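You operate a simulated robot arm through the tools that you are given. There is no shell and no other tool. Be economical: measure what you need, move in short steps, check, and stop when the job is done.

Carry out the task below with a simulated robot arm. There is one attempt and no reset: what you move stays moved.

JOB
Close the packing bench drawer.
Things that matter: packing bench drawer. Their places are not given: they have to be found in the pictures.

Only the result counts: the job must be done as asked and must still hold three seconds after the hand-in. Knocking over, shifting, dropping, spilling or breaking anything else fails it.

ROBOT AND FRAMES
A 7-joint arm with a two-finger parallel gripper, fixed in place. Base frame: the origin is at the foot of the arm, x ahead of it, y to its left, z up. Lengths are in mm, angles in rad, forces in N, time in s.
Its first joint turns from -1.152 to 1.152 rad. Payload 2.4 kg.
The tool frame sits at the grasp point between the pads (the TCP): z along the fingers, y along the line on which they close. The tips reach 30 mm beyond it. The gripper opens to 94 mm. The fingers are 28 mm wide and 10 mm thick; the gripper's body (50 by 96 mm) begins 55 mm behind the TCP.
Orientation is told as [roll, pitch, yaw] about the base's x, y, z axes, in that order, counted from this pose: with the fingers straight down and closing along the base's y, the tool's x points along the base's -x, its y along +y and its z along -z.

CONTROLS
- The arm moves only by the tool servo_tool. Its argument "series" is a list of rows, each an object (a shift or turn left out is 0, a gripper value left out holds the last) with "travel": the shift along the base's x, y, z in cm, a list of three; "rot": the turn, a rotation vector about the base's x, y, z in rad, a list of three; "jaw": the finger opening in cm, from 0 to 9.4. In form: [{"travel": [dx, dy, dz], "rot": [rx, ry, rz], "jaw": jaw}, ...]. A call has 1 to 8 rows; each row is the pose to reach, as a shift and turn from the pose commanded when the call began. Rows are played at 5 a second. More than 50 mm and 0.15 rad between two rows, or a gripper value outside its range, and nothing of the call is played. Where a pose cannot be reached the arm comes as near as it can. A force on the tool above 40 N (or 10 N above the force at the start of the call, whichever is more), or a blocked arm, ends the call early, and 0.2 s more pass. The fingers move at their own pace (about 153 mm/s each) and stop on an object; they squeeze with about 32 N. The grip force told is the motor's: it shows also when the fingers shut on nothing. Time passes only in rows, and 0.2 s behind the last, so rows that repeat a pose let the fingers close. The reply holds the time, the measured pose of the TCP, the force on the tool along the base axes, the opening and the grip force, in the units named above and with some noise.
- Cameras (640 x 400 px; columns grow to the right, rows downward): "scene" is fixed at [39.9, 478.5, 1432.7]; the picture's right is [-0.70, -0.71, 0.00], its down [-0.48, 0.48, -0.74] and it looks along [0.52, -0.52, -0.68] (base axes); focal length 313 px, centre (320, 200). "wrist" rides on the gripper at [-37, 0, -58] in the tool frame; the picture's right is [0.00, -1.00, 0.00], its down [0.97, 0.00, -0.24] and it looks along [0.24, 0.00, 0.97] (tool axes); focal length 218 px, centre (320, 200).
- grab_frame(camera): a new picture of that camera. No time passes.
- locate(camera, pixels): for up to 12 pixels [column, row] of the newest picture of that camera ("zoom" is the newest enlarged one), the place [x, y, z] in the base frame of the surface seen there, good to about 2 mm. No time passes.
- inspect(camera, box): a new picture of the part [left, top, right, bottom] of that camera's present view, enlarged. No time passes.
- finish_job(): hands the job in; it is judged then, once.

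Go step by step. Measure first, check grasps and placings, and put right what went wrong. The budget is 60 turns and 22 pictures, counting those below and the enlarged ones. Unless the task says otherwise, let go and move clear before handing in, and close with one line.

The tools are called after "Request:" as name(argument=value, ...) on one line, values as JSON. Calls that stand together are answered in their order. servo_tool: Moves the arm, as the interface text tells. Its arguments: {"type":"object","properties":{"series":{"type":"array"}},"required":["series"]} The other tools are called the same way: grab_frame (camera) takes a picture; locate (camera, pixels) gives the place of the surface under pixels of a picture; inspect (camera, box) takes an enlarged picture of a part of a camera's view; finish_job () hands the job in.

At the start:

```text
clock: 0.0
tool_pos: [391.9, -83.8, 993.8]
ee_rot: [0.001, 0.001, -0.001]
ft_force: [0.5, 0.0, 0.2]
opening: 93.9
finger_force: 0.1
```

scene: 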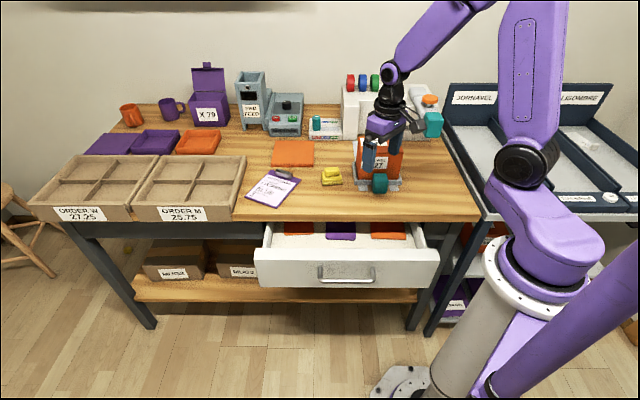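
wrist: 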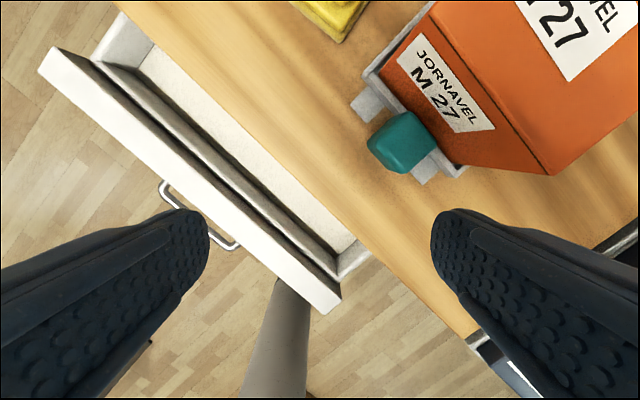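

The drawer front shows in the scene at about (255–440, 250–290), with its handle at (345,275), pulled out from under the bench. I'll measure its front, its handle and the bench edge.

Request:
locate(camera="scene", pixels=[[258, 252], [438, 252], [300, 270], [400, 270], [345, 268], [345, 281], [345, 252], [250, 220], [440, 220], [260, 284], [430, 284], [340, 240]])

Request:
locate(camera="wrist", pixels=[[55, 60], [325, 300], [200, 190], [165, 185], [230, 245], [340, 270], [115, 15], [465, 335], [400, 150], [350, 110]])

Request:
inspect(camera="scene", box=[230, 140, 490, 310])

```text
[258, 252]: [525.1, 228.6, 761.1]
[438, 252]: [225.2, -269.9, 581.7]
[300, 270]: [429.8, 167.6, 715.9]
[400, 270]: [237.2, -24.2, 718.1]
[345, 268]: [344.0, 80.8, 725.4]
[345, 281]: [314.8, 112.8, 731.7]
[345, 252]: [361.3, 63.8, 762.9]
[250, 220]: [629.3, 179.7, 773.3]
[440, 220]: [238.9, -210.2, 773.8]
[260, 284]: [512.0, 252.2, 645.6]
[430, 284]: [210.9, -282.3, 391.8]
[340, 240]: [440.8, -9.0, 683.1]
```

```text
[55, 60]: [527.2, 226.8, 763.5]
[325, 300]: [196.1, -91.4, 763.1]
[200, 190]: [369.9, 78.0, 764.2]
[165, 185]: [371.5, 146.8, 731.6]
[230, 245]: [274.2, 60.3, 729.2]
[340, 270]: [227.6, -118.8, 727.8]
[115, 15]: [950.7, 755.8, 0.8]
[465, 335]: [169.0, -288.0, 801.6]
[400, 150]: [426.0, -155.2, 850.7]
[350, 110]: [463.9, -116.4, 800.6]
```

```text
2.35 times, centred on (360, 225) of scene
```

zoom: 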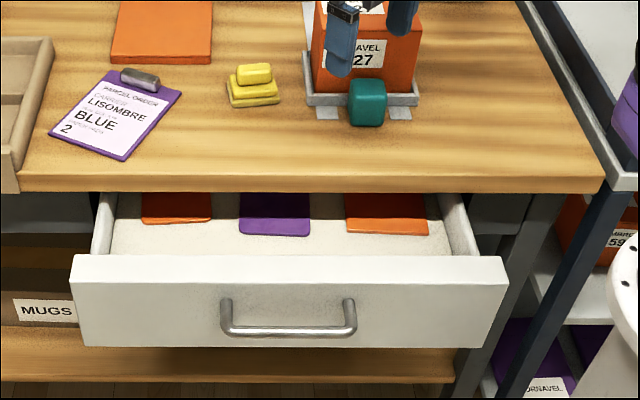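

The drawer face lies along x−y≈261, with its top at z≈763. The handle bar is at x−y≈202 and z≈730, and the bench edge is at x−y≈449, so closing pushes along (0.707, −0.707). I'll turn the tool −45° and move it out above a point in front of the handle.

Request:
servo_tool(series=[{"travel": [-1.8, 3.7, 0], "rot": [0, 0, -0.131], "jaw": 5}, {"travel": [-3.5, 7.4, 0], "rot": [0, 0, -0.262]}, {"travel": [-5.3, 11.1, 0], "rot": [0, 0, -0.393]}, {"travel": [-7.1, 14.9, 0], "rot": [0, 0, -0.524]}, {"travel": [-8.8, 18.6, 0], "rot": [0, 0, -0.654]}, {"travel": [-10.6, 22.3, 0], "rot": [0, 0, -0.785]}, {"travel": [-10.6, 22.3, 0], "rot": [0, 0, -0.785]}])

Request:
grab_frame(camera="wrist")

```text
clock: 1.6
tool_pos: [284.6, 137.3, 994.3]
ee_rot: [0.0, 0.0, -0.785]
ft_force: [0.8, 0.4, -0.1]
opening: 50.2
finger_force: 0.1
```

```text
18 pictures are left
```

wrist: 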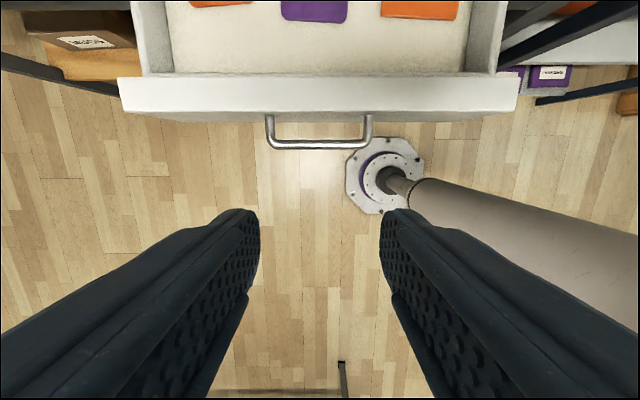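

The tool is square to the drawer and the handle bar is centred ahead at (320,143), with clear space below the fingers. I'll locate the bar and descend.

Request:
locate(camera="wrist", pixels=[[290, 145], [320, 145], [350, 145], [320, 112], [320, 85]])

Request:
servo_tool(series=[{"travel": [0, 0, -4.5]}, {"travel": [0, 0, -9]}, {"travel": [0, 0, -13.5]}, {"travel": [0, 0, -18]}, {"travel": [0, 0, -22]}, {"travel": [0, 0, -24.8]}, {"travel": [0, 0, -24.8]}])

Request:
grab_frame(camera="wrist")

Request:
inspect(camera="scene", box=[230, 140, 490, 310])

```text
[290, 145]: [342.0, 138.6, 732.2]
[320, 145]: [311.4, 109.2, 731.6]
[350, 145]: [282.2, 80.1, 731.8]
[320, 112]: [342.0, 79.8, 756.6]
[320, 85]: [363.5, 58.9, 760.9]
```

```text
clock: 3.2
tool_pos: [281.8, 143.7, 746.9]
ee_rot: [0.001, 0.001, -0.786]
ft_force: [0.0, -0.1, -0.4]
opening: 50.0
finger_force: 0.0
```

```text
17 pictures are left
```

wrist: 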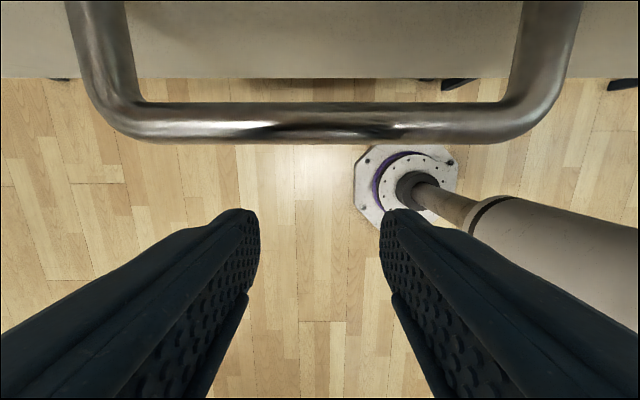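

```text
2.35 times, centred on (360, 225) of scene
```

zoom: 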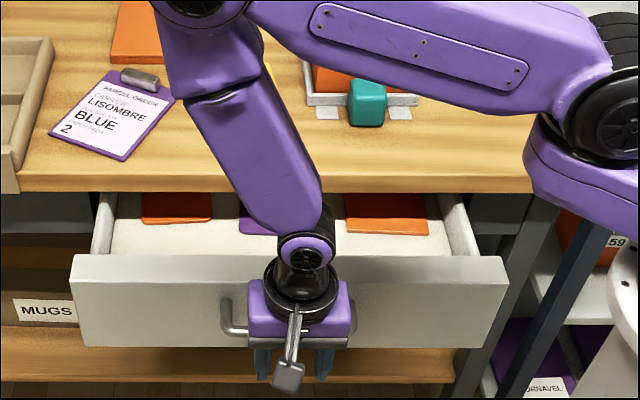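

The fingers are about 20 mm in front of the bar at its height. Before pushing, I'll check how high the forearm is over the bench.

Request:
locate(camera="zoom", pixels=[[305, 255], [270, 170], [220, 80], [200, 10], [420, 60], [540, 110], [300, 320], [290, 375], [620, 120]])

```text
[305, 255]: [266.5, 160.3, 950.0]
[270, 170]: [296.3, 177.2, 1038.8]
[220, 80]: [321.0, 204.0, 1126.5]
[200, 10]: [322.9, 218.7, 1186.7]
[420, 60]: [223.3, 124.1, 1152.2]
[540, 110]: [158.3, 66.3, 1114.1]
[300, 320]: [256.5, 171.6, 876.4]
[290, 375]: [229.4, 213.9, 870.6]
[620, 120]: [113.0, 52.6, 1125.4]
```

All arm links are well above anything on the bench (z>870). I'll push along (0.707, −0.707) for 12 cm in small steps.

Request:
servo_tool(series=[{"travel": [1.06, -1.06, 0]}, {"travel": [2.12, -2.12, 0]}, {"travel": [3.18, -3.18, 0]}, {"travel": [4.24, -4.24, 0]}, {"travel": [5.3, -5.3, 0]}, {"travel": [6.36, -6.36, 0]}, {"travel": [7.42, -7.42, 0]}, {"travel": [8.48, -8.48, 0]}])

Request:
grab_frame(camera="scene")

```text
clock: 5.0
tool_pos: [371.2, 54.9, 746.2]
ee_rot: [0.003, -0.002, -0.786]
ft_force: [1.1, 0.3, -0.1]
opening: 50.2
finger_force: 0.0
```

```text
15 pictures are left
```

scene: 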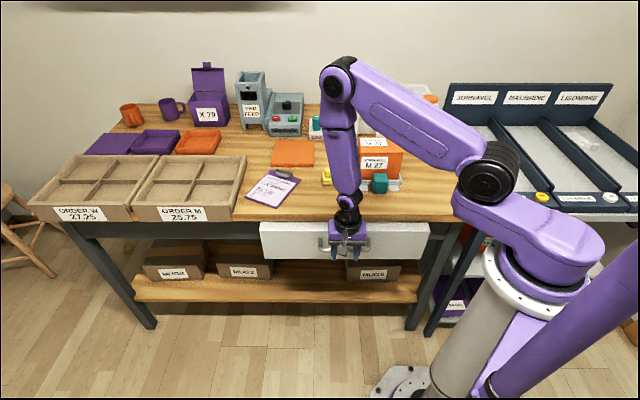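

The drawer has moved in, with its front now at about (260–430, 222–260). I'll measure the remaining gap.

Request:
inspect(camera="scene", box=[240, 180, 450, 300])

Request:
locate(camera="scene", pixels=[[280, 240], [410, 240], [280, 226], [410, 226], [240, 232], [280, 216], [410, 216]])

Request:
grab_frame(camera="wrist")

```text
3.05 times, centred on (345, 240) of scene
```

zoom: 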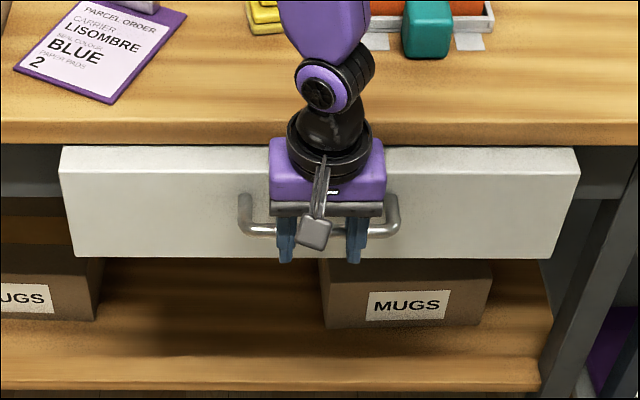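

```text
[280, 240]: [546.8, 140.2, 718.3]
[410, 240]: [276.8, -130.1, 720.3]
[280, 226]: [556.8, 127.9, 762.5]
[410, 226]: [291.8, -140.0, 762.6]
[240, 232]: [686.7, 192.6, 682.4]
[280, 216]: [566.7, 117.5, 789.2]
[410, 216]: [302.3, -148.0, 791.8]
```

```text
13 pictures are left
```

wrist: 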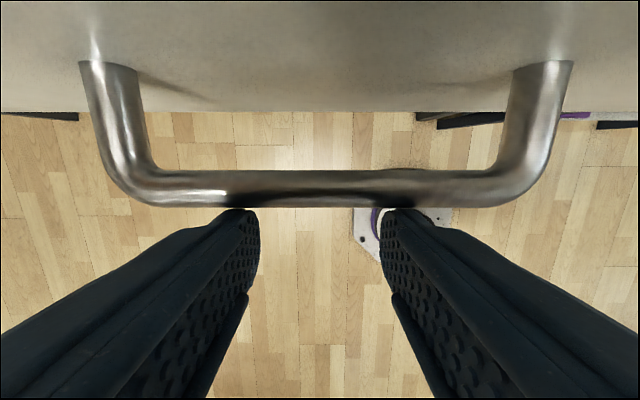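

The face is now at x−y≈407 and the bench edge is at 449, with the fingers on the bar, so at least 30 mm remains. I'll keep pushing in 6 mm steps and watch the force.

Request:
servo_tool(series=[{"travel": [0.42, -0.42, 0]}, {"travel": [0.85, -0.85, 0]}, {"travel": [1.27, -1.27, 0]}, {"travel": [1.7, -1.7, 0]}, {"travel": [2.12, -2.12, 0]}])

Request:
inspect(camera="scene", box=[240, 180, 450, 300])

Request:
locate(camera="zoom", pixels=[[120, 190], [500, 190], [150, 220], [480, 220], [330, 200], [30, 180], [610, 180]])

```text
clock: 6.2
tool_pos: [392.1, 33.3, 748.9]
ee_rot: [-0.001, -0.001, -0.786]
ft_force: [-0.3, 0.9, -0.6]
opening: 50.1
finger_force: 0.0
```

```text
3.05 times, centred on (345, 240) of scene
```

zoom: 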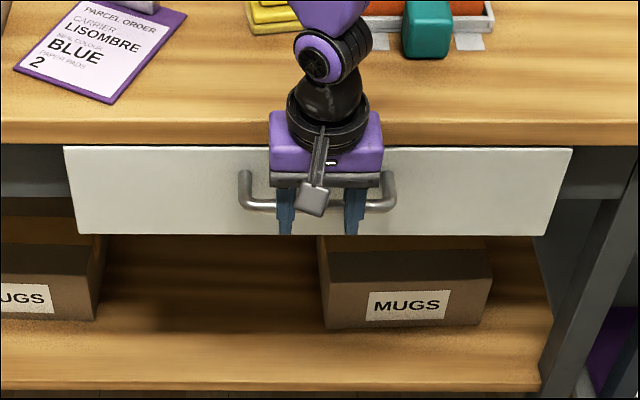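

```text
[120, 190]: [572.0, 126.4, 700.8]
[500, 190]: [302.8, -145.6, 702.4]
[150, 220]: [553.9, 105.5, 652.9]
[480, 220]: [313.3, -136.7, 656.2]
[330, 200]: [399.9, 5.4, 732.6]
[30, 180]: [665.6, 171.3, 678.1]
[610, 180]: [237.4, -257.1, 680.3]
```

The face is at x−y≈447, flush with the bench edge, and there's no resistance yet. The apron behind it is at ≈494, so I'll keep going gently until it stops.

Request:
servo_tool(series=[{"travel": [0.25, -0.25, 0]}, {"travel": [0.5, -0.5, 0]}, {"travel": [0.75, -0.75, 0]}, {"travel": [1.0, -1.0, 0]}, {"travel": [1.25, -1.25, 0]}, {"travel": [1.5, -1.5, 0]}])

Request:
inspect(camera="scene", box=[240, 180, 450, 300])

Request:
locate(camera="zoom", pixels=[[120, 190], [500, 190], [150, 210], [480, 210], [330, 200], [30, 180], [610, 180]])

```text
clock: 7.5
tool_pos: [400.2, 25.1, 745.3]
ee_rot: [-0.012, 0.011, -0.776]
ft_force: [-2.1, 3.2, 0.1]
opening: 49.7
finger_force: 0.1
stopped in row 6: the force on the tool passed its limit (the readings are from after the stop); the commanded pose is now the measured one
```

```text
3.05 times, centred on (345, 240) of scene
```

zoom: 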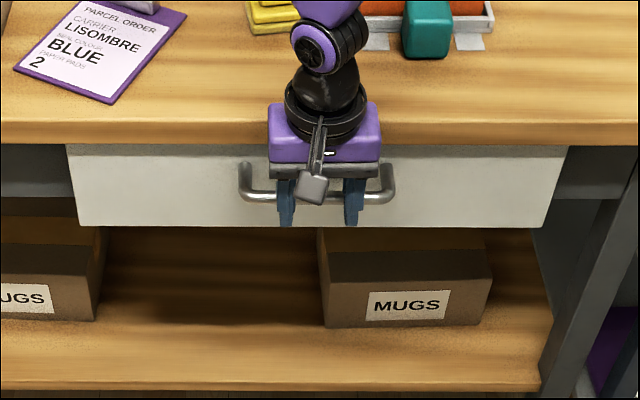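

```text
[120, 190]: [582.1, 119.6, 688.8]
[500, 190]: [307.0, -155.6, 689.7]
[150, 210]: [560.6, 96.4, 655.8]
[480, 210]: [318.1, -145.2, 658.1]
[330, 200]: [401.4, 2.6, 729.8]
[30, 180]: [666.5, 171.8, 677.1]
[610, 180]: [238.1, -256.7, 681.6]
```

The push stopped on the force limit with the face at x−y≈463. That is 22 mm in front of the apron, about the panel's thickness, so the drawer appears seated. I'll back off, rise and check that it stays.

Request:
servo_tool(series=[{"travel": [-1.5, 1.5, 0]}, {"travel": [-4, 4, 0]}, {"travel": [-6.5, 6.5, 0]}, {"travel": [-6.5, 6.5, 4.5]}, {"travel": [-6.5, 6.5, 9]}, {"travel": [-6.5, 6.5, 13.5]}])

Request:
grab_frame(camera="wrist")

Request:
inspect(camera="scene", box=[240, 180, 450, 300])

Request:
locate(camera="zoom", pixels=[[120, 190], [500, 190], [150, 210], [480, 210], [30, 180], [610, 180]])

```text
clock: 8.9
tool_pos: [336.2, 93.9, 881.2]
ee_rot: [-0.012, 0.009, -0.775]
ft_force: [0.1, 0.0, -0.2]
opening: 49.9
finger_force: 0.0
```

```text
10 pictures are left
```

wrist: 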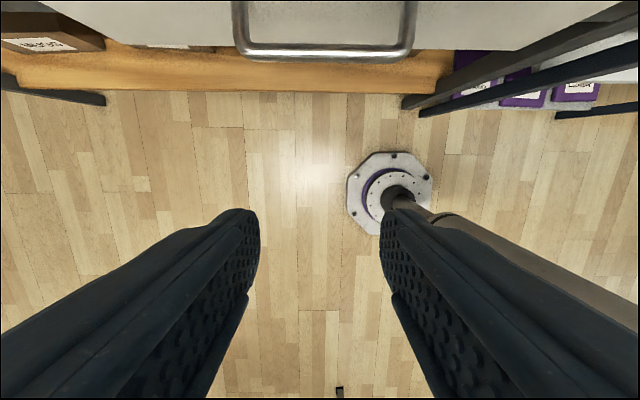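

```text
3.05 times, centred on (345, 240) of scene
```

zoom: 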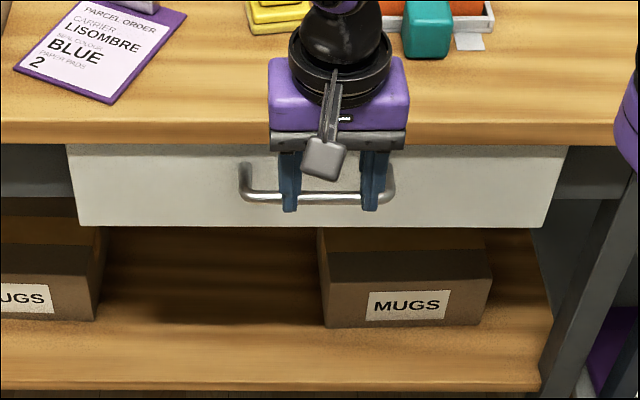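

```text
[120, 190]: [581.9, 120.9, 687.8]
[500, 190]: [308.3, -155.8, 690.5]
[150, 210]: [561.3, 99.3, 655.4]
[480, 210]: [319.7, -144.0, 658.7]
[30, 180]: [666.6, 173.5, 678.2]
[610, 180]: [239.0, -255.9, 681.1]
```

The drawer stayed put at x−y≈463. To be sure that was a true end stop and not friction or a detent, I'll lower again and give it a second firm push.

Request:
servo_tool(series=[{"travel": [0, 0, -4.5]}, {"travel": [0, 0, -9]}, {"travel": [0, 0, -13.4]}, {"travel": [2.5, -2.5, -13.4]}, {"travel": [4.8, -4.8, -13.4]}, {"travel": [5.8, -5.8, -13.4]}])

Request:
servo_tool(series=[{"travel": [0.4, -0.4, 0]}, {"travel": [0.8, -0.8, 0]}, {"travel": [1.2, -1.2, 0]}, {"travel": [1.6, -1.6, 0]}, {"travel": [2.0, -2.0, 0]}, {"travel": [2.4, -2.4, 0]}, {"travel": [2.8, -2.8, 0]}])

Request:
inspect(camera="scene", box=[240, 180, 450, 300])

Request:
locate(camera="zoom", pixels=[[120, 190], [500, 190], [150, 210], [480, 210], [30, 180], [610, 180]])

```text
clock: 10.3
tool_pos: [391.7, 32.8, 746.9]
ee_rot: [-0.012, 0.009, -0.776]
ft_force: [0.1, -0.7, 0.0]
opening: 49.7
finger_force: 0.0
```

```text
clock: 11.2
tool_pos: [399.2, 24.0, 747.1]
ee_rot: [-0.026, 0.025, -0.767]
ft_force: [-1.6, 3.9, 1.1]
opening: 49.2
finger_force: 0.1
stopped in row 4: the force on the tool passed its limit (the readings are from after the stop); the commanded pose is now the measured one
```

```text
3.05 times, centred on (345, 240) of scene
```

zoom: 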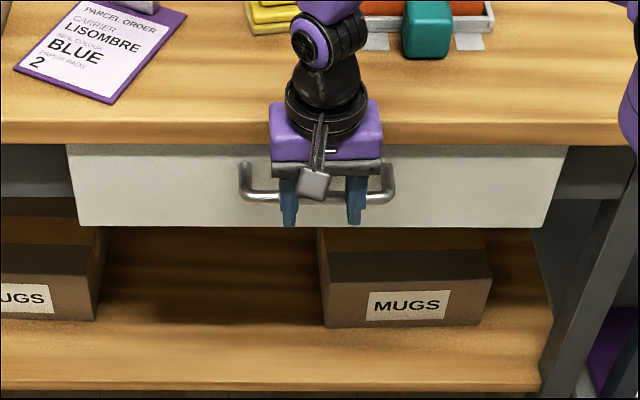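

```text
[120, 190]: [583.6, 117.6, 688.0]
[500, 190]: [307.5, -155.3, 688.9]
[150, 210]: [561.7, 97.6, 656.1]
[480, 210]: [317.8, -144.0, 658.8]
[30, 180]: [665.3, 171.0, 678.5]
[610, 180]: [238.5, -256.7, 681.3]
```

The second push stopped at the same place (face at x−y≈463) with the force over the limit, so it's a real end stop. I'll back off and move clear.

Request:
servo_tool(series=[{"travel": [-1.5, 1.5, 0]}, {"travel": [-4, 4, 0]}, {"travel": [-6.5, 6.5, 0]}, {"travel": [-6.5, 6.5, 4.5]}, {"travel": [-6.5, 6.5, 9]}, {"travel": [-6.5, 6.5, 13.5]}, {"travel": [-6.5, 6.5, 18]}, {"travel": [-6.5, 6.5, 18]}])

Request:
grab_frame(camera="scene")

Request:
locate(camera="scene", pixels=[[280, 242], [404, 242]])

```text
clock: 13.0
tool_pos: [335.9, 86.4, 931.5]
ee_rot: [-0.026, 0.026, -0.768]
ft_force: [0.5, -0.3, 0.3]
opening: 49.8
finger_force: 0.1
```

```text
7 pictures are left
```

scene: 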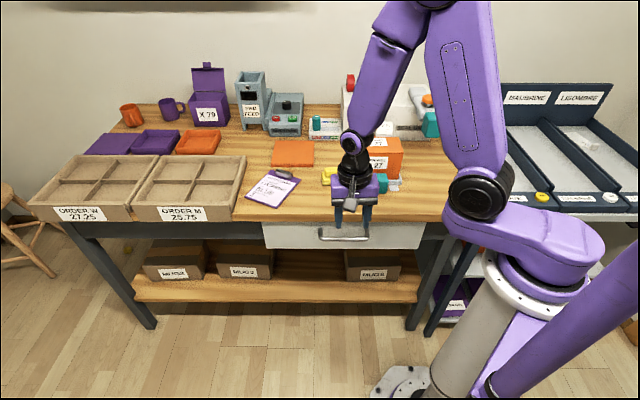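

```text
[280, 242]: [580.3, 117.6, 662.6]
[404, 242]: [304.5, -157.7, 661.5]
```

The drawer is still shut at x−y≈463, nothing else on the bench has moved, and the arm is clear. I'm handing in.

Request:
finish_job()

```text
The job is handed in.
```

The packing bench drawer is pushed in to its end stop and stayed there after the arm moved clear; nothing else appears disturbed.
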